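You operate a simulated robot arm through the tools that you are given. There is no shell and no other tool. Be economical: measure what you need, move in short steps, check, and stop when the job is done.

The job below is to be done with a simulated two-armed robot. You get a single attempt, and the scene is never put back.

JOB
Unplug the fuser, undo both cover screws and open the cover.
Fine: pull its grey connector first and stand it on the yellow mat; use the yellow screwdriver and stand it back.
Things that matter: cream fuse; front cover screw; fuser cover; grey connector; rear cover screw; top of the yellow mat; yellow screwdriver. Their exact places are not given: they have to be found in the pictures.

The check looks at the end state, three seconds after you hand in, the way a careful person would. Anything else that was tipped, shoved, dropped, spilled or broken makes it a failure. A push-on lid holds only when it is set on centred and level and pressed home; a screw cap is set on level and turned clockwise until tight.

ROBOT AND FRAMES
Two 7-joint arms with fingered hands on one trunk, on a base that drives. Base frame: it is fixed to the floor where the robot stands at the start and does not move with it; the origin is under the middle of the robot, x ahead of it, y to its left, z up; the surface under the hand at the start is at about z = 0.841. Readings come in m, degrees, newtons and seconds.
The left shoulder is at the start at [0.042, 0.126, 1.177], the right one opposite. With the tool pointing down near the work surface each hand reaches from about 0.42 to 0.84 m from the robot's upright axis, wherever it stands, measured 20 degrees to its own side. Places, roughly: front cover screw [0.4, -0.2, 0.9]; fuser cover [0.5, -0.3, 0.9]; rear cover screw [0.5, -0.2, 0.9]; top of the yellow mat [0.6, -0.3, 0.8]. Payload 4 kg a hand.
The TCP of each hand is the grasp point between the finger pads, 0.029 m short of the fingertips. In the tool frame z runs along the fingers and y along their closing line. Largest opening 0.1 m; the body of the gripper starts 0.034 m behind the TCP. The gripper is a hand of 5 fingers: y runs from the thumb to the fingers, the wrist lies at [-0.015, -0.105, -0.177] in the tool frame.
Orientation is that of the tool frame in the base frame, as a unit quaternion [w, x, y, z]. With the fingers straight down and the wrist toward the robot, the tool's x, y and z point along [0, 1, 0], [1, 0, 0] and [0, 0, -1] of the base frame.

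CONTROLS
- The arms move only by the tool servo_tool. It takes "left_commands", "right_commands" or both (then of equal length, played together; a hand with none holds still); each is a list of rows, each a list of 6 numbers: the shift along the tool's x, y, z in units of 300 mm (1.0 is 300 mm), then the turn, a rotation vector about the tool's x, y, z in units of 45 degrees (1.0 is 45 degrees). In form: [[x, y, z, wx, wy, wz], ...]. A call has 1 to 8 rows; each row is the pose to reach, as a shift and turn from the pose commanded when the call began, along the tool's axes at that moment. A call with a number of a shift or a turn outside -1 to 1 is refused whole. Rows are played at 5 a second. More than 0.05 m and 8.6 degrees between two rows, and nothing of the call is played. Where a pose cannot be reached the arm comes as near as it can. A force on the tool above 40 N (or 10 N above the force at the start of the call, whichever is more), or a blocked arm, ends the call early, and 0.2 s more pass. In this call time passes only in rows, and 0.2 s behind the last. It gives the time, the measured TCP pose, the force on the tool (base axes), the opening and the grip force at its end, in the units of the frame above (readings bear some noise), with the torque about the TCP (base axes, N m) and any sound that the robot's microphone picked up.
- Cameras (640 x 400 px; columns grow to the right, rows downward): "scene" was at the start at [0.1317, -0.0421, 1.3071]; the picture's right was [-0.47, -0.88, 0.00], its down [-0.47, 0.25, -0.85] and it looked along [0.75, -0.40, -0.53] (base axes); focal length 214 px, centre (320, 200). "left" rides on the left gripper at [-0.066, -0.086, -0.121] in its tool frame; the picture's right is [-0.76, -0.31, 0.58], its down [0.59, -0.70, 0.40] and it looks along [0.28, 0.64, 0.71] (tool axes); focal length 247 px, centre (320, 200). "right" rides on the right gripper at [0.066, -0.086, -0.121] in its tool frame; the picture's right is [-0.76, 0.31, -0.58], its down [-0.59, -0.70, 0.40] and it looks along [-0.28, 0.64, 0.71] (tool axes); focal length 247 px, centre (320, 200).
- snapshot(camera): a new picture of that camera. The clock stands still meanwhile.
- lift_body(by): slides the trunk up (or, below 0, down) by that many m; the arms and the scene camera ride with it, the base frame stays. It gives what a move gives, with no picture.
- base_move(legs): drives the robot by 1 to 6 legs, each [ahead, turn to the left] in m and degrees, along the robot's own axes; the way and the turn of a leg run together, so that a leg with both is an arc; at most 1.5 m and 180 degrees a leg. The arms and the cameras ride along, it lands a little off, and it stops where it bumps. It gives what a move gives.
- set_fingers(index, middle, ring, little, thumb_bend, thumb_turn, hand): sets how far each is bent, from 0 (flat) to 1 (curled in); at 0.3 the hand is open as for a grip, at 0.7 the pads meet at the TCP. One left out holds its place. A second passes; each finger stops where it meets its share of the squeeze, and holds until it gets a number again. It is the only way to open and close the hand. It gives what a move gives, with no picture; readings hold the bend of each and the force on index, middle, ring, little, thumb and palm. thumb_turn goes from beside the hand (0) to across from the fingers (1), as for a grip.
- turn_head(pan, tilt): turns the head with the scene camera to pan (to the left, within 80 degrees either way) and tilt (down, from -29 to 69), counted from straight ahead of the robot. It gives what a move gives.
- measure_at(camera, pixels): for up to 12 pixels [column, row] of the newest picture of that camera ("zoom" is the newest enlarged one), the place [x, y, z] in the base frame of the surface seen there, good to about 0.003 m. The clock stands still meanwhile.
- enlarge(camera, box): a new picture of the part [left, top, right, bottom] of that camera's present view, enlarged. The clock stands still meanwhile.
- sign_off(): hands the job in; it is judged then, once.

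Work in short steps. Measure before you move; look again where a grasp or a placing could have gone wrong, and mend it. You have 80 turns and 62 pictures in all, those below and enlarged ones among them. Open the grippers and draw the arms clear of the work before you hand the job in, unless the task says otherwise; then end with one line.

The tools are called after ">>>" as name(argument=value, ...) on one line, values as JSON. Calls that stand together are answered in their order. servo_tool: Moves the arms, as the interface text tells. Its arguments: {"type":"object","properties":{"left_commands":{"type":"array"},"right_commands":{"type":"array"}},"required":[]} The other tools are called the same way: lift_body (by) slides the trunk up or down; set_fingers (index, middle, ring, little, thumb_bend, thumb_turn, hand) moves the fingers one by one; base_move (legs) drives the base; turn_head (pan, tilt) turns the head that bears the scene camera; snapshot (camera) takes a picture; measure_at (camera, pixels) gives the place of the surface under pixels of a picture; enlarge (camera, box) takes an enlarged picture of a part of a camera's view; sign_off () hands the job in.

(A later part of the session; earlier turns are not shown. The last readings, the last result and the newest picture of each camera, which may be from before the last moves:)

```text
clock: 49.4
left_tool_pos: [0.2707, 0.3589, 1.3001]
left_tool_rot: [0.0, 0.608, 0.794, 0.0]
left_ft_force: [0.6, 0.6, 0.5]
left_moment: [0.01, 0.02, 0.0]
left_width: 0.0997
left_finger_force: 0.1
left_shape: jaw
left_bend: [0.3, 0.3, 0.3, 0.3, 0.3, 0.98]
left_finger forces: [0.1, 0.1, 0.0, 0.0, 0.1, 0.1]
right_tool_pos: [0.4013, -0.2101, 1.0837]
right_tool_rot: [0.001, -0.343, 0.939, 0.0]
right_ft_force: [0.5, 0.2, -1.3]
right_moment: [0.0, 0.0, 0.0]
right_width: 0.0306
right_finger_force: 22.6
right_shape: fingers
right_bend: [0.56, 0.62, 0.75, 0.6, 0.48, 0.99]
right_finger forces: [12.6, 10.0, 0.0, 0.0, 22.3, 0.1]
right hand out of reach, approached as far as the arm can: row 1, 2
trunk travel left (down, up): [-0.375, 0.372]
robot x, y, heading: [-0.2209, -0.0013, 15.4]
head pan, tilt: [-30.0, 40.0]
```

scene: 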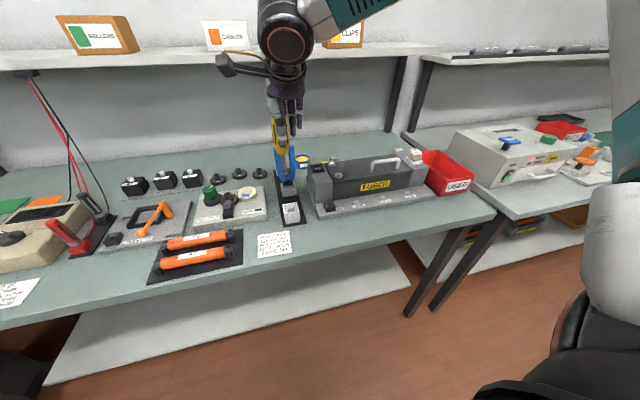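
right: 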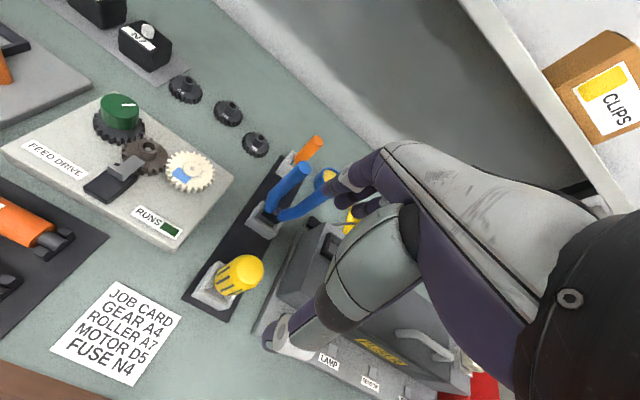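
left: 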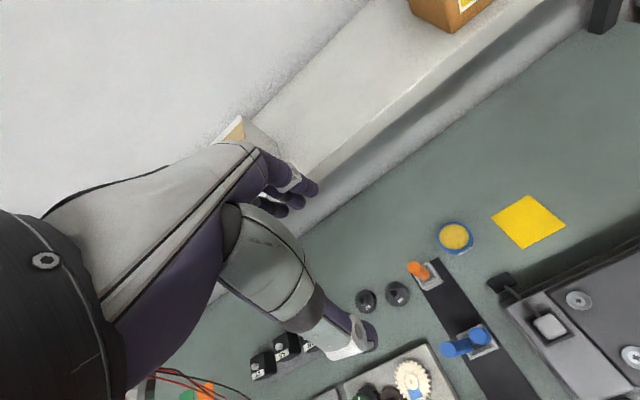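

Front screw floor 0.9367 vs rear 0.9337: it has risen. Now rotate the hand back clockwise in the air (~155°) for another stroke; tip will be re-measured.

>>> servo_tool(right_commands=[[0, 0, -0.05, 0, 0, 0.18], [0, 0, -0.05, 0, 0, 0.36], [0, 0, -0.05, 0, 0, 0.54], [0, 0, -0.05, 0, 0, 0.72], [0, 0, -0.05, 0, 0, 0.9]])

>>> servo_tool(right_commands=[[0, 0, 0, 0, 0, 0.18], [0, 0, 0, 0, 0, 0.36], [0, 0, 0, 0, 0, 0.54], [0, 0, 0, 0, 0, 0.72], [0, 0, 0, 0, 0, 0.9]])

>>> servo_tool(right_commands=[[0, 0, 0, 0, 0, 0.18], [0, 0, 0, 0, 0, 0.36], [0, 0, 0, 0, 0, 0.54], [0, 0, 0, 0, 0, 0.72], [0, 0, 0, 0, 0, 0.9]])

>>> servo_tool(right_commands=[[0, 0, 0, 0, 0, 0.18], [0, 0, 0, 0, 0, 0.36], [0, 0, 0, 0, 0, 0.54], [0, 0, 0, 0, 0, 0.72], [0, 0, 0, 0, 0, 0.9]])

>>> enlarge(camera="scene", box=[300, 130, 372, 184])

>>> enlarge(camera="right", box=[200, 190, 340, 290])

```text
clock: 50.6
left_tool_pos: [0.27, 0.3587, 1.2993]
left_tool_rot: [-0.001, 0.608, 0.794, 0.0]
left_ft_force: [-0.3, 0.6, -0.2]
left_moment: [-0.02, -0.01, 0.01]
left_width: 0.0998
left_finger_force: 0.0
left_shape: jaw
left_bend: [0.3, 0.3, 0.3, 0.3, 0.3, 0.98]
left_finger forces: [0.0, 0.0, 0.0, 0.1, 0.0, 0.1]
right_tool_pos: [0.4017, -0.2101, 1.0982]
right_tool_rot: [0.002, 0.002, 1.0, 0.0]
right_ft_force: [0.0, 0.6, -0.7]
right_moment: [0.0, -0.02, 0.01]
right_width: 0.0308
right_finger_force: 22.3
right_shape: fingers
right_bend: [0.56, 0.62, 0.75, 0.6, 0.48, 0.99]
right_finger forces: [12.5, 10.0, 0.1, 0.0, 22.1, 0.0]
trunk travel left (down, up): [-0.375, 0.372]
robot x, y, heading: [-0.2213, 0.0009, 15.2]
head pan, tilt: [-30.0, 40.0]
```

```text
clock: 51.8
left_tool_pos: [0.27, 0.3591, 1.3015]
left_tool_rot: [-0.001, 0.607, 0.795, 0.0]
left_ft_force: [-0.4, -0.2, 1.2]
left_moment: [-0.03, -0.05, -0.01]
left_width: 0.0998
left_finger_force: 0.1
left_shape: jaw
left_bend: [0.3, 0.3, 0.3, 0.3, 0.3, 0.98]
left_finger forces: [0.0, 0.0, 0.0, 0.0, 0.0, 0.1]
right_tool_pos: [0.4003, -0.2091, 1.0977]
right_tool_rot: [0.001, 0.348, 0.938, 0.0]
right_ft_force: [-0.7, -0.2, -0.5]
right_moment: [0.0, -0.04, 0.0]
right_width: 0.0306
right_finger_force: 22.4
right_shape: fingers
right_bend: [0.56, 0.62, 0.75, 0.6, 0.48, 0.99]
right_finger forces: [12.6, 9.8, 0.1, 0.0, 22.2, 0.0]
trunk travel left (down, up): [-0.375, 0.372]
robot x, y, heading: [-0.2172, 0.0029, 15.4]
head pan, tilt: [-30.0, 40.0]
```

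```text
clock: 53.0
left_tool_pos: [0.2706, 0.3594, 1.2999]
left_tool_rot: [0.0, 0.608, 0.794, 0.0]
left_ft_force: [0.1, 0.3, 0.2]
left_moment: [-0.02, 0.01, -0.03]
left_width: 0.0998
left_finger_force: 0.0
left_shape: jaw
left_bend: [0.3, 0.3, 0.3, 0.3, 0.3, 0.98]
left_finger forces: [0.0, 0.0, 0.0, 0.1, 0.1, 0.0]
right_tool_pos: [0.4033, -0.2095, 1.0983]
right_tool_rot: [0.002, 0.65, 0.76, 0.0]
right_ft_force: [-0.6, -0.1, -0.4]
right_moment: [0.02, 0.0, 0.01]
right_width: 0.0306
right_finger_force: 22.6
right_shape: fingers
right_bend: [0.56, 0.62, 0.75, 0.6, 0.48, 0.99]
right_finger forces: [12.8, 9.9, 0.1, 0.0, 22.0, 0.0]
trunk travel left (down, up): [-0.375, 0.372]
robot x, y, heading: [-0.2191, 0.0023, 15.1]
head pan, tilt: [-30.0, 40.0]
```

```text
clock: 54.2
left_tool_pos: [0.2706, 0.3596, 1.2995]
left_tool_rot: [0.0, 0.608, 0.794, 0.0]
left_ft_force: [-0.2, -0.4, 0.5]
left_moment: [0.02, -0.04, 0.01]
left_width: 0.0998
left_finger_force: 0.0
left_shape: jaw
left_bend: [0.3, 0.3, 0.3, 0.3, 0.3, 0.98]
left_finger forces: [0.0, 0.1, 0.0, 0.0, 0.0, 0.1]
right_tool_pos: [0.403, -0.2096, 1.0968]
right_tool_rot: [0.001, 0.874, 0.486, 0.001]
right_ft_force: [1.4, -0.3, -0.6]
right_moment: [-0.01, 0.02, 0.02]
right_width: 0.0305
right_finger_force: 22.5
right_shape: fingers
right_bend: [0.56, 0.62, 0.75, 0.6, 0.48, 0.99]
right_finger forces: [12.7, 9.8, 0.1, 0.0, 22.0, 0.1]
trunk travel left (down, up): [-0.375, 0.372]
robot x, y, heading: [-0.2218, 0.0002, 15.3]
head pan, tilt: [-30.0, 40.0]
```

```text
7.41 times, centred on (336, 157) of scene
```

zoom: 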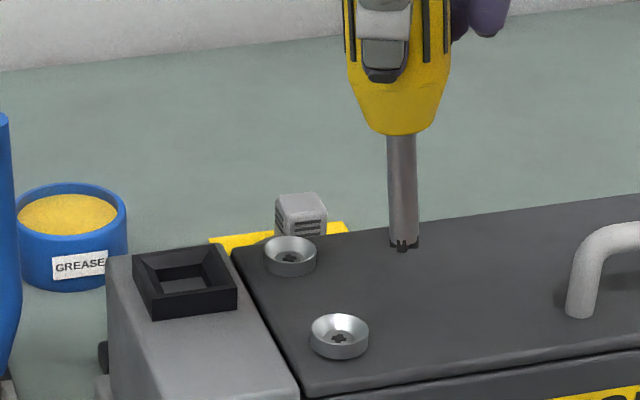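

```text
4.00 times, centred on (270, 240) of right
```

zoom: 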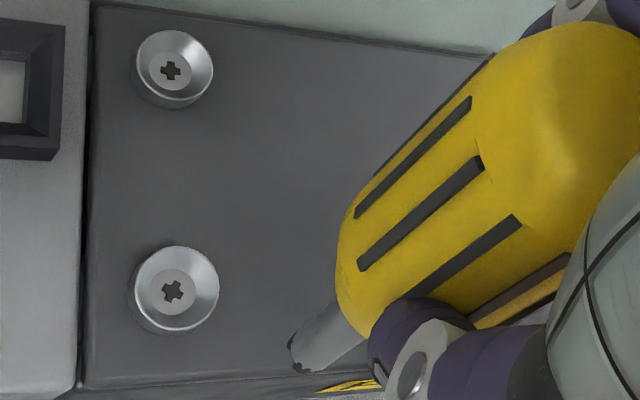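

Front screw's cross (172,291) is now rotated relative to the rear's (171,70): it engaged. Measure tip and axis for alignment.

>>> measure_at(camera="zoom", pixels=[[296, 350], [300, 340], [310, 350], [325, 335], [340, 345], [172, 291], [133, 285], [218, 290], [170, 332], [171, 70], [140, 325], [140, 95]])

>>> enlarge(camera="scene", box=[325, 145, 361, 172])

```text
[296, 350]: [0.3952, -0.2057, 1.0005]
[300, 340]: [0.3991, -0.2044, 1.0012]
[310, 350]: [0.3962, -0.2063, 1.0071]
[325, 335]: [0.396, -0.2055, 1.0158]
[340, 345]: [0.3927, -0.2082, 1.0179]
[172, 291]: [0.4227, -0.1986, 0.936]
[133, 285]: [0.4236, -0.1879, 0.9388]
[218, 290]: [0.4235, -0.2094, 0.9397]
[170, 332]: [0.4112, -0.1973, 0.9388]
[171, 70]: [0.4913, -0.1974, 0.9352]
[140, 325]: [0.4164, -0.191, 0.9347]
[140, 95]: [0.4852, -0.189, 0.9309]
```

```text
14.81 times, centred on (343, 158) of scene
```

zoom: 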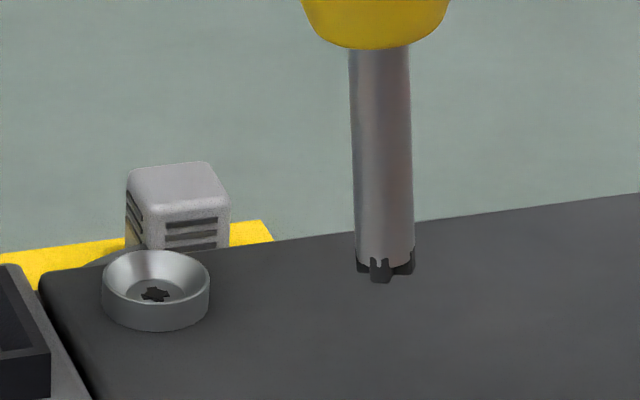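

>>> measure_at(camera="zoom", pixels=[[386, 255], [384, 225], [382, 180], [380, 130], [379, 80], [356, 240], [412, 240], [380, 272], [375, 30]])

```text
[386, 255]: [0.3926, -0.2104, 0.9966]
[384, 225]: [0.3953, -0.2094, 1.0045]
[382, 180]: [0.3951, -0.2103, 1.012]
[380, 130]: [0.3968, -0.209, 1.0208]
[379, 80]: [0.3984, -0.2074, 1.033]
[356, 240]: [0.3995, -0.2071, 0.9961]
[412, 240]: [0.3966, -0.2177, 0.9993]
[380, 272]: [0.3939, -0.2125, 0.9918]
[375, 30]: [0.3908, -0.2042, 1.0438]
```

The driver leans ≈2.7° in the hand (tip offset ≈(-4.5,-2.5) mm in tool axes). I correct the tilt, shift over the front screw (0.424,-0.199) and go down 33 mm.

>>> servo_tool(right_commands=[[0.034, 0.021, 0, -0.015, 0.026, 0], [0.068, 0.042, 0, -0.03, 0.053, 0], [0.068, 0.042, 0.06, -0.03, 0.053, 0], [0.068, 0.042, 0.11, -0.03, 0.053, 0], [0.068, 0.042, 0.11, -0.03, 0.053, 0]])

>>> enlarge(camera="scene", box=[320, 145, 360, 175])

>>> enlarge(camera="right", box=[230, 230, 310, 290])

```text
clock: 55.4
left_tool_pos: [0.2703, 0.3583, 1.2998]
left_tool_rot: [0.0, 0.607, 0.795, 0.001]
left_ft_force: [-0.9, -0.9, 0.4]
left_moment: [0.0, 0.01, 0.01]
left_width: 0.0997
left_finger_force: 0.0
left_shape: jaw
left_bend: [0.3, 0.3, 0.3, 0.3, 0.3, 0.98]
left_finger forces: [0.0, 0.0, 0.1, 0.0, 0.0, 0.0]
right_tool_pos: [0.4229, -0.1988, 1.0652]
right_tool_rot: [0.001, 0.873, 0.487, 0.025]
right_ft_force: [0.5, -0.3, 0.1]
right_moment: [0.01, 0.0, -0.03]
right_width: 0.0303
right_finger_force: 22.0
right_shape: fingers
right_bend: [0.56, 0.62, 0.75, 0.6, 0.48, 0.99]
right_finger forces: [12.7, 9.8, 0.1, 0.1, 22.1, 0.0]
trunk travel left (down, up): [-0.375, 0.372]
robot x, y, heading: [-0.221, -0.003, 15.5]
head pan, tilt: [-30.0, 40.0]
```

```text
13.33 times, centred on (340, 160) of scene
```

zoom: 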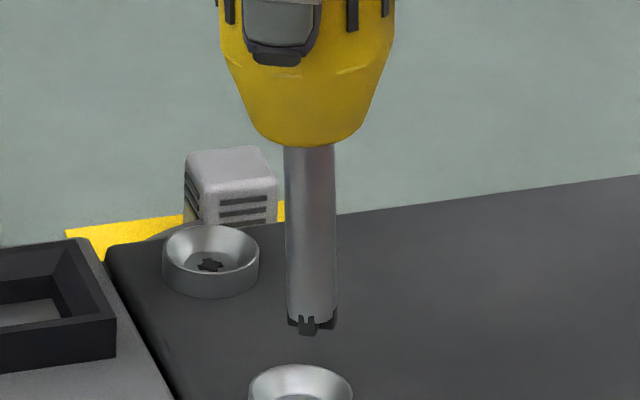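

```text
6.67 times, centred on (270, 260) of right
```

zoom: 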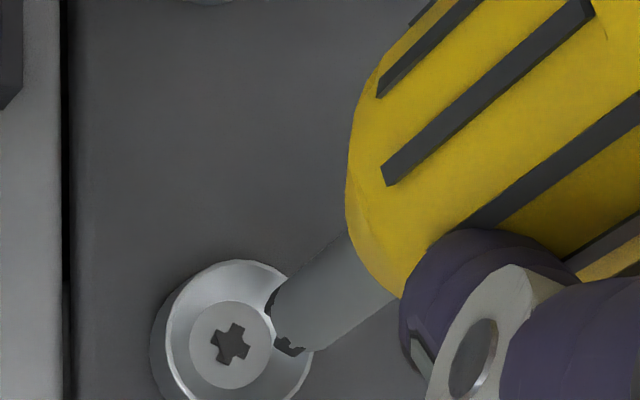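

>>> measure_at(camera="zoom", pixels=[[278, 330], [285, 310], [300, 320], [320, 300], [340, 280], [330, 310], [350, 290], [232, 342], [155, 340], [310, 375], [250, 262]])

```text
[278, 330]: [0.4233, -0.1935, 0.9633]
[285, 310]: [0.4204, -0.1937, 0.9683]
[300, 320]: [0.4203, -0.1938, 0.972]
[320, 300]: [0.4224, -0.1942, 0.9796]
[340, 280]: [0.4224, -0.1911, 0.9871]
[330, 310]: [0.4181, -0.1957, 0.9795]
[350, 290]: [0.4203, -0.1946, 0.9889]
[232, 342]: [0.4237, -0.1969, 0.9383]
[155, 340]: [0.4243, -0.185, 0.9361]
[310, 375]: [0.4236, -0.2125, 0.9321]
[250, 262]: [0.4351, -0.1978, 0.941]
```

Tip ≈(0.4224,-0.1975,0.960), shaft vertical, screw floor now ≈0.938. Descend along the shaft with a small correction, press lightly, and read the force.

>>> servo_tool(right_commands=[[-0.001, 0.005, 0.035, 0, 0, 0], [-0.003, 0.0045, 0.065, 0, 0, 0], [-0.003, 0.004, 0.075, 0, 0, 0], [-0.0034, 0.004, 0.081, 0, 0, 0], [-0.0036, 0.004, 0.086, 0, 0, 0]])

```text
clock: 56.6
left_tool_pos: [0.2696, 0.358, 1.3003]
left_tool_rot: [0.0, 0.607, 0.795, 0.0]
left_ft_force: [0.7, 0.9, -0.1]
left_moment: [0.04, -0.01, 0.01]
left_width: 0.0997
left_finger_force: 0.1
left_shape: jaw
left_bend: [0.3, 0.3, 0.3, 0.3, 0.3, 0.98]
left_finger forces: [0.1, 0.0, 0.1, 0.1, 0.0, 0.0]
right_tool_pos: [0.4252, -0.1995, 1.0412]
right_tool_rot: [0.001, 0.873, 0.487, 0.027]
right_ft_force: [-0.1, -0.7, 6.6]
right_moment: [0.05, 0.05, -0.04]
right_width: 0.0305
right_finger_force: 23.4
right_shape: fingers
right_bend: [0.56, 0.62, 0.75, 0.6, 0.48, 0.99]
right_finger forces: [13.3, 10.0, 0.0, 0.0, 23.4, 0.1]
trunk travel left (down, up): [-0.375, 0.372]
robot x, y, heading: [-0.2188, -0.0007, 15.3]
head pan, tilt: [-30.0, 40.0]
```

Contact 6.6 N. Press 2 mm more and make three 44° counter-clockwise strokes about the shaft axis, retreating slightly.

>>> servo_tool(right_commands=[[-0.0003, -0.0002, 0.008, 0, 0, 0], [-0.0003, -0.0002, 0.008, 0.007, 0.004, -0.16], [-0.0003, -0.0002, 0.008, 0.014, 0.008, -0.32], [-0.0003, -0.0002, 0.008, 0.02, 0.012, -0.48], [-0.0003, -0.0002, 0.008, 0.027, 0.016, -0.64], [-0.0003, -0.0002, 0.008, 0.034, 0.02, -0.8], [-0.0003, -0.0002, 0.008, 0.041, 0.024, -0.97]])

>>> servo_tool(right_commands=[[0, 0, 0, 0.007, 0.004, -0.16], [0, 0, 0, 0.014, 0.008, -0.32], [0, 0, 0, 0.02, 0.012, -0.48], [0, 0, 0, 0.027, 0.016, -0.64], [0, 0, 0, 0.034, 0.02, -0.8], [0, 0, 0, 0.041, 0.024, -0.97]])

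>>> servo_tool(right_commands=[[0, 0, -0.001, 0.007, 0.004, -0.16], [0, 0, -0.001, 0.014, 0.008, -0.32], [0, 0, -0.001, 0.02, 0.012, -0.48], [0, 0, -0.001, 0.027, 0.016, -0.64], [0, 0, -0.001, 0.034, 0.02, -0.8], [0, 0, -0.001, 0.041, 0.024, -0.97]])

```text
clock: 58.2
left_tool_pos: [0.2681, 0.3592, 1.3011]
left_tool_rot: [0.001, 0.607, 0.795, 0.001]
left_ft_force: [-0.2, 0.9, -0.6]
left_moment: [-0.01, -0.02, -0.01]
left_width: 0.0999
left_finger_force: 0.0
left_shape: jaw
left_bend: [0.3, 0.3, 0.3, 0.3, 0.3, 0.98]
left_finger forces: [0.1, 0.0, 0.1, 0.1, 0.0, 0.0]
right_tool_pos: [0.423, -0.199, 1.0376]
right_tool_rot: [-0.007, 0.627, 0.778, 0.026]
right_ft_force: [-0.3, -0.5, 24.9]
right_moment: [0.02, 0.0, -0.09]
right_width: 0.0303
right_finger_force: 26.3
right_shape: fingers
right_bend: [0.56, 0.62, 0.75, 0.6, 0.48, 0.99]
right_finger forces: [14.6, 12.4, 0.1, 0.0, 26.1, 0.0]
trunk travel left (down, up): [-0.375, 0.372]
robot x, y, heading: [-0.2175, 0.003, 15.1]
head pan, tilt: [-30.0, 40.0]
```

```text
clock: 59.6
left_tool_pos: [0.2691, 0.3581, 1.3004]
left_tool_rot: [0.001, 0.607, 0.795, 0.0]
left_ft_force: [0.2, 0.3, 0.4]
left_moment: [0.04, 0.03, -0.05]
left_width: 0.1
left_finger_force: 0.1
left_shape: jaw
left_bend: [0.3, 0.3, 0.3, 0.3, 0.3, 0.98]
left_finger forces: [0.1, 0.0, 0.0, 0.0, 0.0, 0.0]
right_tool_pos: [0.4246, -0.1986, 1.039]
right_tool_rot: [-0.015, 0.293, 0.956, 0.02]
right_ft_force: [-1.6, -1.5, 24.5]
right_moment: [-0.08, 0.14, -0.04]
right_width: 0.0305
right_finger_force: 26.7
right_shape: fingers
right_bend: [0.56, 0.62, 0.75, 0.6, 0.48, 0.99]
right_finger forces: [15.0, 11.5, 0.1, 0.0, 27.2, 0.1]
trunk travel left (down, up): [-0.375, 0.372]
robot x, y, heading: [-0.2167, -0.0008, 15.2]
head pan, tilt: [-30.0, 40.0]
```

```text
clock: 61.0
left_tool_pos: [0.2679, 0.3596, 1.301]
left_tool_rot: [0.001, 0.608, 0.794, 0.0]
left_ft_force: [0.1, 0.6, 0.6]
left_moment: [-0.02, 0.03, -0.02]
left_width: 0.0998
left_finger_force: 0.0
left_shape: jaw
left_bend: [0.3, 0.3, 0.3, 0.3, 0.3, 0.98]
left_finger forces: [0.0, 0.0, 0.0, 0.0, 0.0, 0.0]
right_tool_pos: [0.4244, -0.1989, 1.0399]
right_tool_rot: [-0.02, -0.084, 0.996, 0.011]
right_ft_force: [-0.9, -0.5, 22.3]
right_moment: [-0.07, 0.04, -0.06]
right_width: 0.0305
right_finger_force: 26.5
right_shape: fingers
right_bend: [0.56, 0.62, 0.75, 0.6, 0.48, 0.99]
right_finger forces: [14.9, 11.6, 0.1, 0.0, 26.1, 0.1]
trunk travel left (down, up): [-0.375, 0.372]
robot x, y, heading: [-0.218, -0.0012, 15.4]
head pan, tilt: [-30.0, 40.0]
```

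Torque shows and TCP is rising as the screw backs out. Finish with 20°, lift 25 mm, rotate back ~150° clockwise, and look at the screw.

>>> servo_tool(right_commands=[[0, 0, -0.001, 0.007, 0.004, -0.16], [0, 0, -0.001, 0.014, 0.008, -0.32], [0, 0, -0.001, 0.019, 0.011, -0.45]])

>>> servo_tool(right_commands=[[0.0017, 0.001, -0.04, 0, 0, 0], [0.0034, 0.002, -0.08, 0, 0, 0], [0.0034, 0.002, -0.08, -0.007, -0.004, 0.17], [0.0034, 0.002, -0.08, -0.014, -0.008, 0.34], [0.0034, 0.002, -0.08, -0.021, -0.012, 0.51], [0.0034, 0.002, -0.08, -0.028, -0.016, 0.68], [0.0034, 0.002, -0.08, -0.036, -0.02, 0.85]])

>>> servo_tool(right_commands=[[0, 0, 0, -0.007, -0.004, 0.17], [0, 0, 0, -0.014, -0.008, 0.34], [0, 0, 0, -0.021, -0.012, 0.51], [0, 0, 0, -0.028, -0.016, 0.68], [0, 0, 0, -0.036, -0.02, 0.85]])

>>> servo_tool(right_commands=[[0, 0, 0, -0.007, -0.004, 0.17], [0, 0, 0, -0.014, -0.008, 0.34], [0, 0, 0, -0.021, -0.012, 0.51], [0, 0, 0, -0.028, -0.016, 0.68], [0, 0, 0, -0.036, -0.02, 0.85]])

>>> servo_tool(right_commands=[[0, 0, 0, -0.007, -0.004, 0.17], [0, 0, 0, -0.014, -0.008, 0.34], [0, 0, 0, -0.021, -0.012, 0.51], [0, 0, 0, -0.028, -0.016, 0.68], [0, 0, 0, -0.036, -0.02, 0.85]])

>>> enlarge(camera="scene", box=[316, 140, 364, 188])

```text
clock: 61.8
left_tool_pos: [0.2689, 0.3603, 1.3]
left_tool_rot: [0.002, 0.607, 0.795, 0.0]
left_ft_force: [-0.5, 0.2, 0.6]
left_moment: [0.02, -0.02, 0.03]
left_width: 0.0998
left_finger_force: 0.1
left_shape: jaw
left_bend: [0.3, 0.3, 0.3, 0.3, 0.3, 0.98]
left_finger forces: [0.0, 0.0, 0.1, 0.0, 0.0, 0.1]
right_tool_pos: [0.4243, -0.199, 1.04]
right_tool_rot: [-0.021, -0.258, 0.966, 0.006]
right_ft_force: [0.6, 0.1, 25.4]
right_moment: [-0.12, 0.02, -0.05]
right_width: 0.0305
right_finger_force: 26.8
right_shape: fingers
right_bend: [0.56, 0.62, 0.75, 0.6, 0.48, 0.99]
right_finger forces: [15.2, 11.6, 0.1, 0.0, 26.8, 0.0]
trunk travel left (down, up): [-0.375, 0.372]
robot x, y, heading: [-0.2201, -0.0016, 15.1]
head pan, tilt: [-30.0, 40.0]
```

```text
clock: 63.4
left_tool_pos: [0.2705, 0.3583, 1.3004]
left_tool_rot: [0.0, 0.608, 0.794, 0.0]
left_ft_force: [0.6, 1.2, -0.4]
left_moment: [0.01, 0.02, 0.02]
left_width: 0.0995
left_finger_force: 0.1
left_shape: jaw
left_bend: [0.3, 0.3, 0.3, 0.3, 0.3, 0.98]
left_finger forces: [0.0, 0.0, 0.0, 0.0, 0.0, 0.0]
right_tool_pos: [0.4244, -0.1999, 1.06]
right_tool_rot: [-0.02, 0.076, 0.997, 0.014]
right_ft_force: [-0.4, 0.0, -1.3]
right_moment: [0.01, -0.02, -0.01]
right_width: 0.0303
right_finger_force: 22.2
right_shape: fingers
right_bend: [0.56, 0.62, 0.75, 0.6, 0.49, 0.99]
right_finger forces: [12.5, 9.8, 0.0, 0.0, 22.2, 0.0]
trunk travel left (down, up): [-0.375, 0.372]
robot x, y, heading: [-0.2153, -0.0007, 15.3]
head pan, tilt: [-30.0, 40.0]
```

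```text
clock: 64.6
left_tool_pos: [0.2707, 0.358, 1.2997]
left_tool_rot: [0.0, 0.607, 0.795, 0.0]
left_ft_force: [-0.3, 0.6, 0.8]
left_moment: [-0.01, 0.01, -0.01]
left_width: 0.0996
left_finger_force: 0.1
left_shape: jaw
left_bend: [0.3, 0.3, 0.3, 0.3, 0.3, 0.98]
left_finger forces: [0.0, 0.1, 0.0, 0.1, 0.0, 0.0]
right_tool_pos: [0.4254, -0.1991, 1.0605]
right_tool_rot: [-0.014, 0.398, 0.917, 0.02]
right_ft_force: [-0.1, 0.7, -0.7]
right_moment: [0.02, -0.02, 0.02]
right_width: 0.0301
right_finger_force: 22.4
right_shape: fingers
right_bend: [0.56, 0.62, 0.75, 0.6, 0.49, 0.99]
right_finger forces: [12.6, 9.7, 0.0, 0.1, 22.3, 0.1]
trunk travel left (down, up): [-0.375, 0.372]
robot x, y, heading: [-0.2204, 0.0007, 15.5]
head pan, tilt: [-30.0, 40.0]
```

```text
clock: 65.8
left_tool_pos: [0.2721, 0.3586, 1.3001]
left_tool_rot: [0.0, 0.607, 0.795, 0.0]
left_ft_force: [-0.5, 0.4, -0.2]
left_moment: [0.02, -0.01, 0.01]
left_width: 0.0999
left_finger_force: 0.1
left_shape: jaw
left_bend: [0.3, 0.3, 0.3, 0.3, 0.3, 0.98]
left_finger forces: [0.0, 0.0, 0.0, 0.0, 0.1, 0.0]
right_tool_pos: [0.4249, -0.1984, 1.0614]
right_tool_rot: [-0.007, 0.677, 0.736, 0.023]
right_ft_force: [-0.5, -0.4, -0.7]
right_moment: [0.01, -0.01, 0.02]
right_width: 0.0303
right_finger_force: 22.2
right_shape: fingers
right_bend: [0.56, 0.62, 0.75, 0.6, 0.49, 0.99]
right_finger forces: [12.7, 9.6, 0.0, 0.0, 22.2, 0.0]
trunk travel left (down, up): [-0.375, 0.372]
robot x, y, heading: [-0.2218, -0.0002, 15.3]
head pan, tilt: [-30.0, 40.0]
```

```text
clock: 67.0
left_tool_pos: [0.2719, 0.3596, 1.2997]
left_tool_rot: [0.0, 0.608, 0.794, 0.0]
left_ft_force: [0.1, 0.9, -0.4]
left_moment: [-0.04, -0.01, -0.02]
left_width: 0.0995
left_finger_force: 0.1
left_shape: jaw
left_bend: [0.3, 0.3, 0.3, 0.3, 0.3, 0.98]
left_finger forces: [0.1, 0.0, 0.0, 0.0, 0.0, 0.0]
right_tool_pos: [0.4243, -0.2, 1.06]
right_tool_rot: [0.0, 0.881, 0.473, 0.025]
right_ft_force: [-0.6, 1.2, 0.1]
right_moment: [0.01, -0.01, -0.01]
right_width: 0.0301
right_finger_force: 21.6
right_shape: fingers
right_bend: [0.56, 0.62, 0.75, 0.6, 0.49, 0.99]
right_finger forces: [12.7, 9.7, 0.0, 0.1, 22.2, 0.0]
trunk travel left (down, up): [-0.375, 0.372]
robot x, y, heading: [-0.2191, -0.0003, 15.3]
head pan, tilt: [-30.0, 40.0]
```

```text
8.33 times, centred on (340, 164) of scene
```

zoom: 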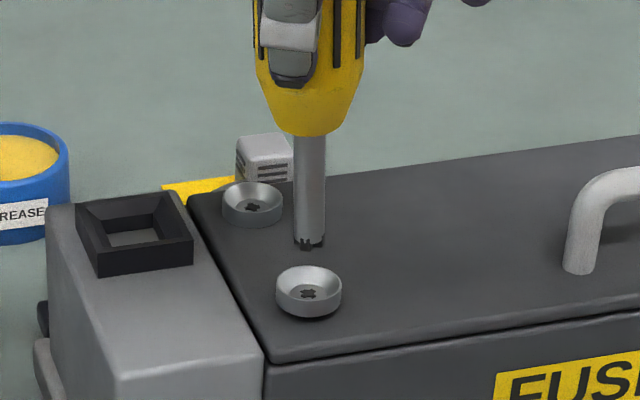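

The front screw stands visibly higher. Measure its height against the rear one.

>>> measure_at(camera="zoom", pixels=[[308, 293], [280, 283], [310, 314], [310, 268], [252, 207], [252, 183], [225, 195], [310, 245], [309, 200], [308, 160]])

```text
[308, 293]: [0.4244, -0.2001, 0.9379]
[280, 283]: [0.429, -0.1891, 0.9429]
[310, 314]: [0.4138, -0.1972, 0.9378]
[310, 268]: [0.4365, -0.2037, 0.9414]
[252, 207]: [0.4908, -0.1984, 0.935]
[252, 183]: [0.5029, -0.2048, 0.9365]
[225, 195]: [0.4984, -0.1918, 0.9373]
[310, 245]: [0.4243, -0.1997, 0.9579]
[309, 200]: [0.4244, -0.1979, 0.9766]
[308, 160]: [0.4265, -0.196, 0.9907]
```

Risen ≈3–4 mm. Second stroke: descend ≈19 mm to press again and turn three more 44° strokes plus 20°.

>>> servo_tool(right_commands=[[-0.001, -0.001, 0.03, 0, 0, 0], [-0.002, -0.001, 0.05, 0, 0, 0], [-0.0026, -0.0015, 0.058, 0, 0, 0], [-0.0026, -0.0015, 0.063, 0, 0, 0]])

>>> servo_tool(right_commands=[[0, 0, 0.002, 0.007, 0.004, -0.16], [0, 0, 0.002, 0.014, 0.008, -0.32], [0, 0, 0.002, 0.02, 0.012, -0.48], [0, 0, 0.002, 0.027, 0.016, -0.64], [0, 0, 0.002, 0.034, 0.02, -0.8], [0, 0, 0.002, 0.041, 0.024, -0.97]])

>>> servo_tool(right_commands=[[0, 0, 0, 0.007, 0.004, -0.16], [0, 0, 0, 0.014, 0.008, -0.32], [0, 0, 0, 0.02, 0.012, -0.48], [0, 0, 0, 0.027, 0.016, -0.64], [0, 0, 0, 0.034, 0.02, -0.8], [0, 0, 0, 0.041, 0.024, -0.97]])

>>> servo_tool(right_commands=[[0, 0, -0.001, 0.007, 0.004, -0.16], [0, 0, -0.001, 0.014, 0.008, -0.32], [0, 0, -0.001, 0.02, 0.012, -0.48], [0, 0, -0.001, 0.027, 0.016, -0.64], [0, 0, -0.001, 0.034, 0.02, -0.8], [0, 0, -0.001, 0.041, 0.024, -0.97]])

>>> servo_tool(right_commands=[[0, 0, -0.001, 0.007, 0.004, -0.16], [0, 0, -0.001, 0.014, 0.008, -0.32], [0, 0, -0.001, 0.019, 0.011, -0.45]])

```text
clock: 68.0
left_tool_pos: [0.2698, 0.3578, 1.3003]
left_tool_rot: [0.001, 0.608, 0.794, 0.0]
left_ft_force: [0.0, 0.0, 0.6]
left_moment: [0.0, -0.03, -0.01]
left_width: 0.0997
left_finger_force: 0.1
left_shape: jaw
left_bend: [0.3, 0.3, 0.3, 0.3, 0.3, 0.98]
left_finger forces: [0.0, 0.0, 0.0, 0.0, 0.0, 0.0]
right_tool_pos: [0.4243, -0.2009, 1.043]
right_tool_rot: [0.001, 0.88, 0.474, 0.026]
right_ft_force: [-1.7, 0.4, 2.2]
right_moment: [0.04, 0.11, 0.02]
right_width: 0.0302
right_finger_force: 23.7
right_shape: fingers
right_bend: [0.56, 0.62, 0.75, 0.6, 0.49, 0.99]
right_finger forces: [12.9, 10.1, 0.0, 0.0, 23.5, 0.1]
trunk travel left (down, up): [-0.375, 0.372]
robot x, y, heading: [-0.2184, -0.0028, 15.5]
head pan, tilt: [-30.0, 40.0]
```

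```text
clock: 69.4
left_tool_pos: [0.2686, 0.3584, 1.3005]
left_tool_rot: [0.0, 0.607, 0.795, 0.0]
left_ft_force: [0.4, 0.1, -0.2]
left_moment: [0.0, 0.03, 0.01]
left_width: 0.0998
left_finger_force: 0.1
left_shape: jaw
left_bend: [0.3, 0.3, 0.3, 0.3, 0.3, 0.98]
left_finger forces: [0.1, 0.1, 0.0, 0.0, 0.0, 0.1]
right_tool_pos: [0.4246, -0.1999, 1.0434]
right_tool_rot: [-0.008, 0.641, 0.767, 0.023]
right_ft_force: [-2.7, -1.5, 3.7]
right_moment: [-0.12, 0.28, -0.07]
right_width: 0.0306
right_finger_force: 23.4
right_shape: fingers
right_bend: [0.56, 0.62, 0.75, 0.6, 0.49, 0.99]
right_finger forces: [13.5, 9.5, 0.1, 0.1, 25.0, 0.0]
trunk travel left (down, up): [-0.375, 0.372]
robot x, y, heading: [-0.218, -0.0014, 15.2]
head pan, tilt: [-30.0, 40.0]
```

```text
clock: 70.8
left_tool_pos: [0.2709, 0.3584, 1.3014]
left_tool_rot: [0.0, 0.608, 0.794, 0.001]
left_ft_force: [0.0, 0.0, -0.8]
left_moment: [0.0, 0.05, 0.03]
left_width: 0.0999
left_finger_force: 0.1
left_shape: jaw
left_bend: [0.3, 0.3, 0.3, 0.3, 0.3, 0.98]
left_finger forces: [0.0, 0.2, 0.0, 0.0, 0.1, 0.0]
right_tool_pos: [0.4253, -0.1999, 1.043]
right_tool_rot: [-0.017, 0.309, 0.951, 0.02]
right_ft_force: [-0.7, -2.5, 5.0]
right_moment: [-0.12, 0.15, -0.08]
right_width: 0.0304
right_finger_force: 24.0
right_shape: fingers
right_bend: [0.56, 0.63, 0.75, 0.6, 0.49, 0.98]
right_finger forces: [14.0, 9.8, 0.0, 0.0, 24.0, 0.0]
trunk travel left (down, up): [-0.375, 0.372]
robot x, y, heading: [-0.2214, 0.0009, 15.3]
head pan, tilt: [-30.0, 40.0]
```

```text
clock: 72.2
left_tool_pos: [0.2705, 0.3597, 1.2996]
left_tool_rot: [0.0, 0.607, 0.795, 0.0]
left_ft_force: [-0.4, 0.4, 0.7]
left_moment: [0.01, -0.03, 0.0]
left_width: 0.0999
left_finger_force: 0.0
left_shape: jaw
left_bend: [0.3, 0.3, 0.3, 0.3, 0.3, 0.98]
left_finger forces: [0.1, 0.0, 0.0, 0.1, 0.0, 0.1]
right_tool_pos: [0.4251, -0.2004, 1.042]
right_tool_rot: [-0.022, -0.068, 0.997, 0.012]
right_ft_force: [0.1, 1.0, 5.0]
right_moment: [-0.08, -0.03, -0.11]
right_width: 0.0301
right_finger_force: 23.4
right_shape: fingers
right_bend: [0.56, 0.63, 0.75, 0.6, 0.49, 0.98]
right_finger forces: [14.1, 10.1, 0.1, 0.1, 22.9, 0.0]
trunk travel left (down, up): [-0.375, 0.372]
robot x, y, heading: [-0.2179, 0.0008, 15.4]
head pan, tilt: [-30.0, 40.0]
```

```text
clock: 73.0
left_tool_pos: [0.2711, 0.3594, 1.3001]
left_tool_rot: [0.0, 0.607, 0.794, 0.0]
left_ft_force: [0.2, -0.5, 0.4]
left_moment: [0.03, 0.01, -0.03]
left_width: 0.0997
left_finger_force: 0.1
left_shape: jaw
left_bend: [0.3, 0.3, 0.3, 0.3, 0.3, 0.98]
left_finger forces: [0.1, 0.0, 0.0, 0.0, 0.1, 0.0]
right_tool_pos: [0.4257, -0.2, 1.0425]
right_tool_rot: [-0.023, -0.242, 0.97, 0.008]
right_ft_force: [1.2, -0.8, 2.4]
right_moment: [-0.1, -0.08, -0.11]
right_width: 0.0301
right_finger_force: 22.9
right_shape: fingers
right_bend: [0.56, 0.63, 0.75, 0.6, 0.49, 0.98]
right_finger forces: [14.1, 9.7, 0.0, 0.2, 23.0, 0.0]
trunk travel left (down, up): [-0.375, 0.372]
robot x, y, heading: [-0.2194, 0.0012, 15.5]
head pan, tilt: [-30.0, 40.0]
```

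Torque ≈-0.11 N m with little rise this time. Lift, rotate back, and check the screw height again.

>>> servo_tool(right_commands=[[0.0017, 0.001, -0.04, 0, 0, 0], [0.0034, 0.002, -0.08, 0, 0, 0], [0.0034, 0.002, -0.08, -0.007, -0.004, 0.17], [0.0034, 0.002, -0.08, -0.014, -0.008, 0.34], [0.0034, 0.002, -0.08, -0.021, -0.012, 0.51], [0.0034, 0.002, -0.08, -0.028, -0.016, 0.68], [0.0034, 0.002, -0.08, -0.036, -0.02, 0.85]])

>>> servo_tool(right_commands=[[0, 0, 0, -0.007, -0.004, 0.17], [0, 0, 0, -0.014, -0.008, 0.34], [0, 0, 0, -0.021, -0.012, 0.51], [0, 0, 0, -0.028, -0.016, 0.68], [0, 0, 0, -0.036, -0.02, 0.85]])

>>> servo_tool(right_commands=[[0, 0, 0, -0.007, -0.004, 0.17], [0, 0, 0, -0.014, -0.008, 0.34], [0, 0, 0, -0.021, -0.012, 0.51], [0, 0, 0, -0.028, -0.016, 0.68], [0, 0, 0, -0.036, -0.02, 0.85]])

>>> servo_tool(right_commands=[[0, 0, 0, -0.007, -0.004, 0.17], [0, 0, 0, -0.014, -0.008, 0.34], [0, 0, 0, -0.021, -0.012, 0.51], [0, 0, 0, -0.028, -0.016, 0.68], [0, 0, 0, -0.036, -0.02, 0.85]])

>>> enlarge(camera="scene", box=[320, 150, 360, 180])

```text
clock: 74.6
left_tool_pos: [0.2706, 0.3578, 1.3006]
left_tool_rot: [0.0, 0.607, 0.795, 0.0]
left_ft_force: [0.0, 0.0, -0.3]
left_moment: [-0.02, -0.03, 0.0]
left_width: 0.0997
left_finger_force: 0.1
left_shape: jaw
left_bend: [0.3, 0.3, 0.3, 0.3, 0.3, 0.98]
left_finger forces: [0.0, 0.0, 0.0, 0.1, 0.0, 0.1]
right_tool_pos: [0.4264, -0.2008, 1.0676]
right_tool_rot: [-0.019, 0.092, 0.995, 0.016]
right_ft_force: [-0.3, 0.3, -1.7]
right_moment: [0.01, -0.02, 0.01]
right_width: 0.0301
right_finger_force: 22.4
right_shape: fingers
right_bend: [0.56, 0.63, 0.75, 0.6, 0.49, 0.99]
right_finger forces: [12.9, 9.9, 0.0, 0.0, 22.1, 0.1]
trunk travel left (down, up): [-0.375, 0.372]
robot x, y, heading: [-0.2201, -0.0014, 15.0]
head pan, tilt: [-30.0, 40.0]
```

```text
clock: 75.8
left_tool_pos: [0.2701, 0.3588, 1.2998]
left_tool_rot: [0.001, 0.608, 0.794, 0.0]
left_ft_force: [-0.4, -0.9, 0.4]
left_moment: [0.01, -0.01, 0.0]
left_width: 0.0997
left_finger_force: 0.0
left_shape: jaw
left_bend: [0.3, 0.3, 0.3, 0.3, 0.3, 0.98]
left_finger forces: [0.1, 0.0, 0.0, 0.0, 0.0, 0.0]
right_tool_pos: [0.4254, -0.2007, 1.0662]
right_tool_rot: [-0.016, 0.413, 0.91, 0.022]
right_ft_force: [0.1, -0.2, -0.3]
right_moment: [-0.02, -0.01, 0.03]
right_width: 0.03
right_finger_force: 22.5
right_shape: fingers
right_bend: [0.56, 0.63, 0.75, 0.6, 0.49, 0.99]
right_finger forces: [12.8, 10.0, 0.0, 0.0, 22.0, 0.1]
trunk travel left (down, up): [-0.375, 0.372]
robot x, y, heading: [-0.2193, -0.0013, 15.2]
head pan, tilt: [-30.0, 40.0]
```

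```text
clock: 77.0
left_tool_pos: [0.2704, 0.3588, 1.2996]
left_tool_rot: [0.0, 0.607, 0.795, 0.0]
left_ft_force: [-0.7, 0.5, 0.3]
left_moment: [0.04, 0.0, 0.01]
left_width: 0.0998
left_finger_force: 0.1
left_shape: jaw
left_bend: [0.3, 0.3, 0.3, 0.3, 0.3, 0.98]
left_finger forces: [0.0, 0.0, 0.0, 0.0, 0.1, 0.1]
right_tool_pos: [0.4252, -0.1996, 1.0663]
right_tool_rot: [-0.008, 0.688, 0.725, 0.024]
right_ft_force: [-0.1, 0.0, -0.3]
right_moment: [0.01, 0.0, -0.01]
right_width: 0.03
right_finger_force: 22.2
right_shape: fingers
right_bend: [0.56, 0.63, 0.75, 0.6, 0.49, 0.99]
right_finger forces: [12.9, 10.0, 0.0, 0.0, 21.9, 0.0]
trunk travel left (down, up): [-0.375, 0.372]
robot x, y, heading: [-0.2188, 0.004, 15.7]
head pan, tilt: [-30.0, 40.0]
```

```text
clock: 78.2
left_tool_pos: [0.2709, 0.3586, 1.2986]
left_tool_rot: [0.001, 0.608, 0.794, 0.0]
left_ft_force: [0.1, 0.0, 0.2]
left_moment: [-0.02, 0.03, 0.01]
left_width: 0.1
left_finger_force: 0.1
left_shape: jaw
left_bend: [0.3, 0.3, 0.3, 0.3, 0.3, 0.98]
left_finger forces: [0.0, 0.0, 0.0, 0.1, 0.0, 0.1]
right_tool_pos: [0.4252, -0.2, 1.0664]
right_tool_rot: [-0.001, 0.888, 0.459, 0.024]
right_ft_force: [-0.5, -0.2, -1.8]
right_moment: [0.03, -0.01, 0.03]
right_width: 0.0299
right_finger_force: 22.4
right_shape: fingers
right_bend: [0.56, 0.63, 0.75, 0.6, 0.49, 0.99]
right_finger forces: [12.9, 10.0, 0.0, 0.1, 21.9, 0.0]
trunk travel left (down, up): [-0.375, 0.372]
robot x, y, heading: [-0.2203, 0.0006, 15.2]
head pan, tilt: [-30.0, 40.0]
```

```text
13.33 times, centred on (340, 165) of scene
```

zoom: 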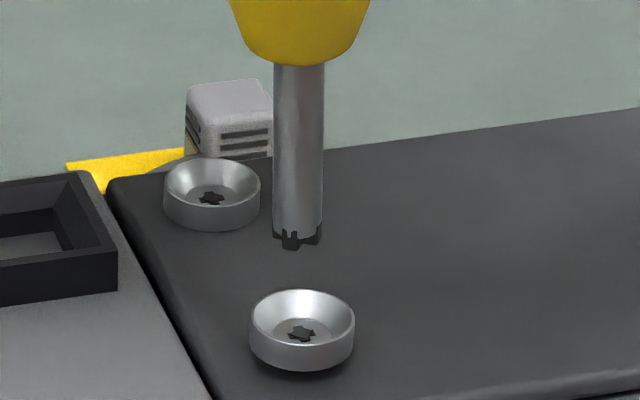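

The front screw now stands ≈5–6 mm higher in total, but rose little in the last stroke. I repeat a firmer-pressed stroke and watch z and torque to tell whether it is at its stop.

>>> servo_tool(right_commands=[[-0.001, -0.001, 0.04, 0, 0, 0], [-0.003, -0.0015, 0.07, 0, 0, 0], [-0.0034, -0.002, 0.08, 0, 0, 0], [-0.0036, -0.002, 0.087, 0, 0, 0]])

>>> servo_tool(right_commands=[[0, 0, 0.002, 0.007, 0.004, -0.16], [0, 0, 0.002, 0.014, 0.008, -0.32], [0, 0, 0.002, 0.02, 0.012, -0.48], [0, 0, 0.002, 0.027, 0.016, -0.64], [0, 0, 0.002, 0.034, 0.02, -0.8], [0, 0, 0.002, 0.041, 0.024, -0.97]])

>>> servo_tool(right_commands=[[0, 0, 0, 0.007, 0.004, -0.16], [0, 0, 0, 0.014, 0.008, -0.32], [0, 0, 0, 0.02, 0.012, -0.48], [0, 0, 0, 0.027, 0.016, -0.64], [0, 0, 0, 0.034, 0.02, -0.8], [0, 0, 0, 0.041, 0.024, -0.97]])

>>> servo_tool(right_commands=[[0, 0, 0, 0.007, 0.004, -0.16], [0, 0, 0, 0.014, 0.008, -0.32], [0, 0, 0, 0.02, 0.012, -0.48], [0, 0, 0, 0.027, 0.016, -0.64], [0, 0, 0, 0.034, 0.02, -0.8], [0, 0, 0, 0.041, 0.024, -0.97]])

```text
clock: 79.2
left_tool_pos: [0.2681, 0.3597, 1.3015]
left_tool_rot: [0.002, 0.607, 0.794, 0.001]
left_ft_force: [-0.2, 0.4, 0.7]
left_moment: [-0.02, -0.02, 0.01]
left_width: 0.0996
left_finger_force: 0.1
left_shape: jaw
left_bend: [0.3, 0.3, 0.3, 0.3, 0.3, 0.98]
left_finger forces: [0.1, 0.1, 0.1, 0.0, 0.1, 0.0]
right_tool_pos: [0.425, -0.1983, 1.0437]
right_tool_rot: [0.003, 0.887, 0.46, 0.029]
right_ft_force: [-1.0, -1.0, 27.9]
right_moment: [-0.03, -0.16, 0.02]
right_width: 0.0297
right_finger_force: 26.4
right_shape: fingers
right_bend: [0.56, 0.62, 0.75, 0.6, 0.49, 0.99]
right_finger forces: [14.3, 13.6, 0.0, 0.0, 25.5, 0.0]
trunk travel left (down, up): [-0.375, 0.372]
robot x, y, heading: [-0.2178, 0.0018, 15.3]
head pan, tilt: [-30.0, 40.0]
```

```text
clock: 80.6
left_tool_pos: [0.2683, 0.3583, 1.301]
left_tool_rot: [0.0, 0.608, 0.794, 0.0]
left_ft_force: [-0.4, 0.6, 0.4]
left_moment: [0.0, 0.02, -0.01]
left_width: 0.0999
left_finger_force: 0.1
left_shape: jaw
left_bend: [0.3, 0.3, 0.3, 0.3, 0.3, 0.98]
left_finger forces: [0.0, 0.0, 0.1, 0.1, 0.1, 0.0]
right_tool_pos: [0.4245, -0.1997, 1.0413]
right_tool_rot: [-0.009, 0.653, 0.757, 0.026]
right_ft_force: [0.5, -1.1, 22.5]
right_moment: [0.14, -0.18, -0.04]
right_width: 0.0301
right_finger_force: 25.8
right_shape: fingers
right_bend: [0.55, 0.62, 0.75, 0.6, 0.49, 0.97]
right_finger forces: [15.1, 12.0, 0.1, 0.0, 24.3, 0.0]
trunk travel left (down, up): [-0.375, 0.372]
robot x, y, heading: [-0.2221, -0.0013, 15.2]
head pan, tilt: [-30.0, 40.0]
```

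```text
clock: 82.0
left_tool_pos: [0.2691, 0.3594, 1.3013]
left_tool_rot: [0.001, 0.608, 0.794, 0.001]
left_ft_force: [-0.5, -0.5, 1.0]
left_moment: [0.01, 0.0, -0.02]
left_width: 0.0996
left_finger_force: 0.0
left_shape: jaw
left_bend: [0.3, 0.3, 0.3, 0.3, 0.3, 0.98]
left_finger forces: [0.0, 0.1, 0.1, 0.1, 0.1, 0.0]
right_tool_pos: [0.4246, -0.2002, 1.0418]
right_tool_rot: [-0.017, 0.324, 0.946, 0.022]
right_ft_force: [1.5, 0.1, 20.8]
right_moment: [0.2, -0.1, -0.04]
right_width: 0.0304
right_finger_force: 25.2
right_shape: fingers
right_bend: [0.55, 0.62, 0.75, 0.6, 0.5, 0.97]
right_finger forces: [15.1, 11.8, 0.0, 0.0, 23.4, 0.1]
trunk travel left (down, up): [-0.375, 0.372]
robot x, y, heading: [-0.2227, 0.0033, 15.3]
head pan, tilt: [-30.0, 40.0]
```

```text
clock: 83.4
left_tool_pos: [0.2711, 0.3588, 1.3004]
left_tool_rot: [0.0, 0.608, 0.794, 0.0]
left_ft_force: [0.4, 0.5, 0.0]
left_moment: [0.01, 0.01, 0.01]
left_width: 0.0995
left_finger_force: 0.1
left_shape: jaw
left_bend: [0.3, 0.3, 0.3, 0.3, 0.3, 0.98]
left_finger forces: [0.0, 0.1, 0.0, 0.1, 0.1, 0.0]
right_tool_pos: [0.4243, -0.1984, 1.0391]
right_tool_rot: [-0.023, -0.053, 0.998, 0.014]
right_ft_force: [-0.7, 1.1, -1.1]
right_moment: [0.07, 0.06, -0.04]
right_width: 0.0303
right_finger_force: 22.2
right_shape: fingers
right_bend: [0.54, 0.62, 0.75, 0.6, 0.51, 0.98]
right_finger forces: [13.7, 9.4, 0.0, 0.0, 22.2, 0.0]
trunk travel left (down, up): [-0.375, 0.372]
robot x, y, heading: [-0.2221, 0.0006, 15.2]
head pan, tilt: [-30.0, 40.0]
```

Axial force vanished at z 1.039: something changed. Look at the tip and screw now.

>>> enlarge(camera="scene", box=[320, 150, 360, 180])

```text
13.33 times, centred on (340, 165) of scene
```

zoom: 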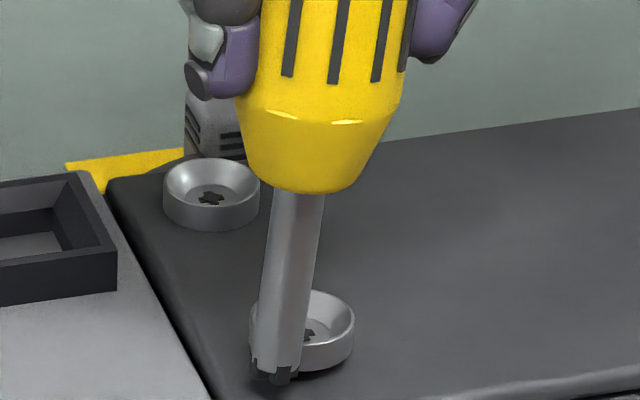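

The tip slid off only because the driver leaned; the screw stays at the same raised height (rim row 290 both times) — it's at its stop, i.e. undone. Lift, rotate back, and re-measure the driver for the rear screw.

>>> servo_tool(right_commands=[[0.003, 0.0017, -0.07, 0, 0, 0], [0.006, 0.0035, -0.14, -0.007, -0.004, 0.16], [0.006, 0.0035, -0.14, -0.014, -0.008, 0.32], [0.006, 0.0035, -0.14, -0.021, -0.012, 0.49], [0.006, 0.0035, -0.14, -0.028, -0.016, 0.66], [0.006, 0.0035, -0.14, -0.036, -0.02, 0.83], [0.006, 0.0035, -0.14, -0.041, -0.024, 0.98]])

>>> servo_tool(right_commands=[[0, 0, 0, -0.007, -0.004, 0.16], [0, 0, 0, -0.014, -0.008, 0.32], [0, 0, 0, -0.021, -0.012, 0.49], [0, 0, 0, -0.028, -0.016, 0.66], [0, 0, 0, -0.036, -0.02, 0.83], [0, 0, 0, -0.041, -0.024, 0.98]])

>>> servo_tool(right_commands=[[0, 0, 0, -0.007, -0.004, 0.16], [0, 0, 0, -0.014, -0.008, 0.32], [0, 0, 0, -0.021, -0.012, 0.49], [0, 0, 0, -0.028, -0.016, 0.66], [0, 0, 0, -0.036, -0.02, 0.83], [0, 0, 0, -0.041, -0.024, 0.98]])

>>> enlarge(camera="scene", box=[320, 130, 360, 160])

```text
clock: 85.0
left_tool_pos: [0.2707, 0.3586, 1.3]
left_tool_rot: [0.0, 0.607, 0.794, 0.0]
left_ft_force: [-0.1, -0.1, 0.3]
left_moment: [-0.01, 0.0, -0.01]
left_width: 0.1
left_finger_force: 0.0
left_shape: jaw
left_bend: [0.3, 0.3, 0.3, 0.3, 0.3, 0.98]
left_finger forces: [0.0, 0.0, 0.1, 0.1, 0.0, 0.0]
right_tool_pos: [0.4253, -0.1997, 1.0826]
right_tool_rot: [-0.017, 0.329, 0.944, 0.02]
right_ft_force: [0.2, -0.3, -1.6]
right_moment: [-0.01, 0.02, -0.02]
right_width: 0.0301
right_finger_force: 22.8
right_shape: fingers
right_bend: [0.55, 0.62, 0.75, 0.6, 0.51, 0.98]
right_finger forces: [13.1, 10.0, 0.0, 0.0, 22.4, 0.0]
trunk travel left (down, up): [-0.375, 0.372]
robot x, y, heading: [-0.2212, 0.0014, 15.3]
head pan, tilt: [-30.0, 40.0]
```

```text
clock: 86.4
left_tool_pos: [0.2696, 0.3586, 1.2997]
left_tool_rot: [0.0, 0.608, 0.794, 0.0]
left_ft_force: [0.0, -0.1, 0.7]
left_moment: [0.02, 0.0, 0.03]
left_width: 0.0999
left_finger_force: 0.2
left_shape: jaw
left_bend: [0.3, 0.3, 0.3, 0.3, 0.3, 0.98]
left_finger forces: [0.1, 0.0, 0.0, 0.1, 0.1, 0.0]
right_tool_pos: [0.4253, -0.1997, 1.0815]
right_tool_rot: [-0.009, 0.659, 0.751, 0.024]
right_ft_force: [0.0, 0.6, -0.4]
right_moment: [-0.01, -0.01, -0.02]
right_width: 0.0303
right_finger_force: 22.6
right_shape: fingers
right_bend: [0.55, 0.62, 0.75, 0.6, 0.51, 0.98]
right_finger forces: [13.1, 10.0, 0.0, 0.0, 22.3, 0.1]
trunk travel left (down, up): [-0.375, 0.372]
robot x, y, heading: [-0.2208, 0.0002, 15.3]
head pan, tilt: [-30.0, 40.0]
```

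```text
clock: 87.8
left_tool_pos: [0.2698, 0.3597, 1.2997]
left_tool_rot: [0.001, 0.608, 0.794, 0.0]
left_ft_force: [-0.3, 0.4, -0.4]
left_moment: [0.0, 0.01, 0.02]
left_width: 0.0997
left_finger_force: 0.2
left_shape: jaw
left_bend: [0.3, 0.3, 0.3, 0.3, 0.3, 0.98]
left_finger forces: [0.1, 0.0, 0.0, 0.0, 0.0, 0.1]
right_tool_pos: [0.425, -0.1991, 1.0815]
right_tool_rot: [0.0, 0.894, 0.448, 0.024]
right_ft_force: [-0.2, 0.6, -1.1]
right_moment: [-0.05, 0.01, 0.0]
right_width: 0.0303
right_finger_force: 22.4
right_shape: fingers
right_bend: [0.55, 0.62, 0.75, 0.6, 0.51, 0.98]
right_finger forces: [13.1, 9.9, 0.0, 0.0, 22.1, 0.0]
trunk travel left (down, up): [-0.375, 0.372]
robot x, y, heading: [-0.219, -0.003, 15.3]
head pan, tilt: [-30.0, 40.0]
```

```text
13.33 times, centred on (340, 145) of scene
```

zoom: 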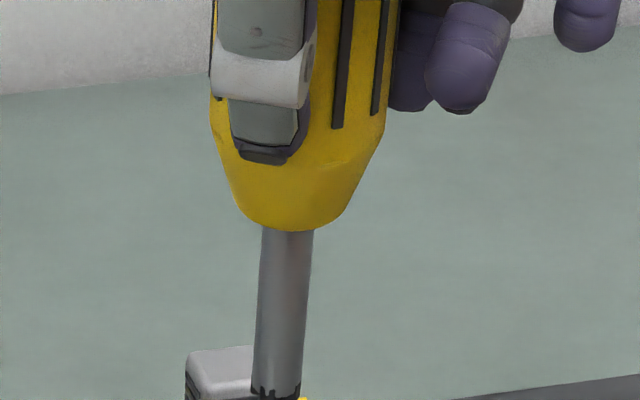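

>>> measure_at(camera="zoom", pixels=[[277, 380], [278, 365], [279, 350], [280, 330], [281, 310], [283, 290], [285, 265], [286, 245], [256, 380], [298, 380], [264, 245], [309, 245]])

>>> enlarge(camera="right", box=[200, 190, 340, 290])

```text
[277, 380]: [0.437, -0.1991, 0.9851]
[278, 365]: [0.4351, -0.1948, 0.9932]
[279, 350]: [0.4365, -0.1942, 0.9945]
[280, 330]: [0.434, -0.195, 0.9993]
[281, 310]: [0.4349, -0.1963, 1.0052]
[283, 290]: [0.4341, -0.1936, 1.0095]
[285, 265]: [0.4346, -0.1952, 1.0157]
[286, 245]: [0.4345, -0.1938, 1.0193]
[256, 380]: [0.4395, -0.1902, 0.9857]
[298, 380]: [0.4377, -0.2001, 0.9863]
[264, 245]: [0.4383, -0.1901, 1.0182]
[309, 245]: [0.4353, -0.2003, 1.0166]
```

```text
4.00 times, centred on (270, 240) of right
```

zoom: 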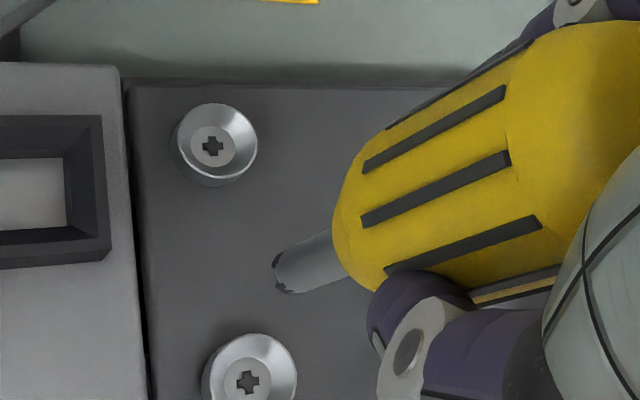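

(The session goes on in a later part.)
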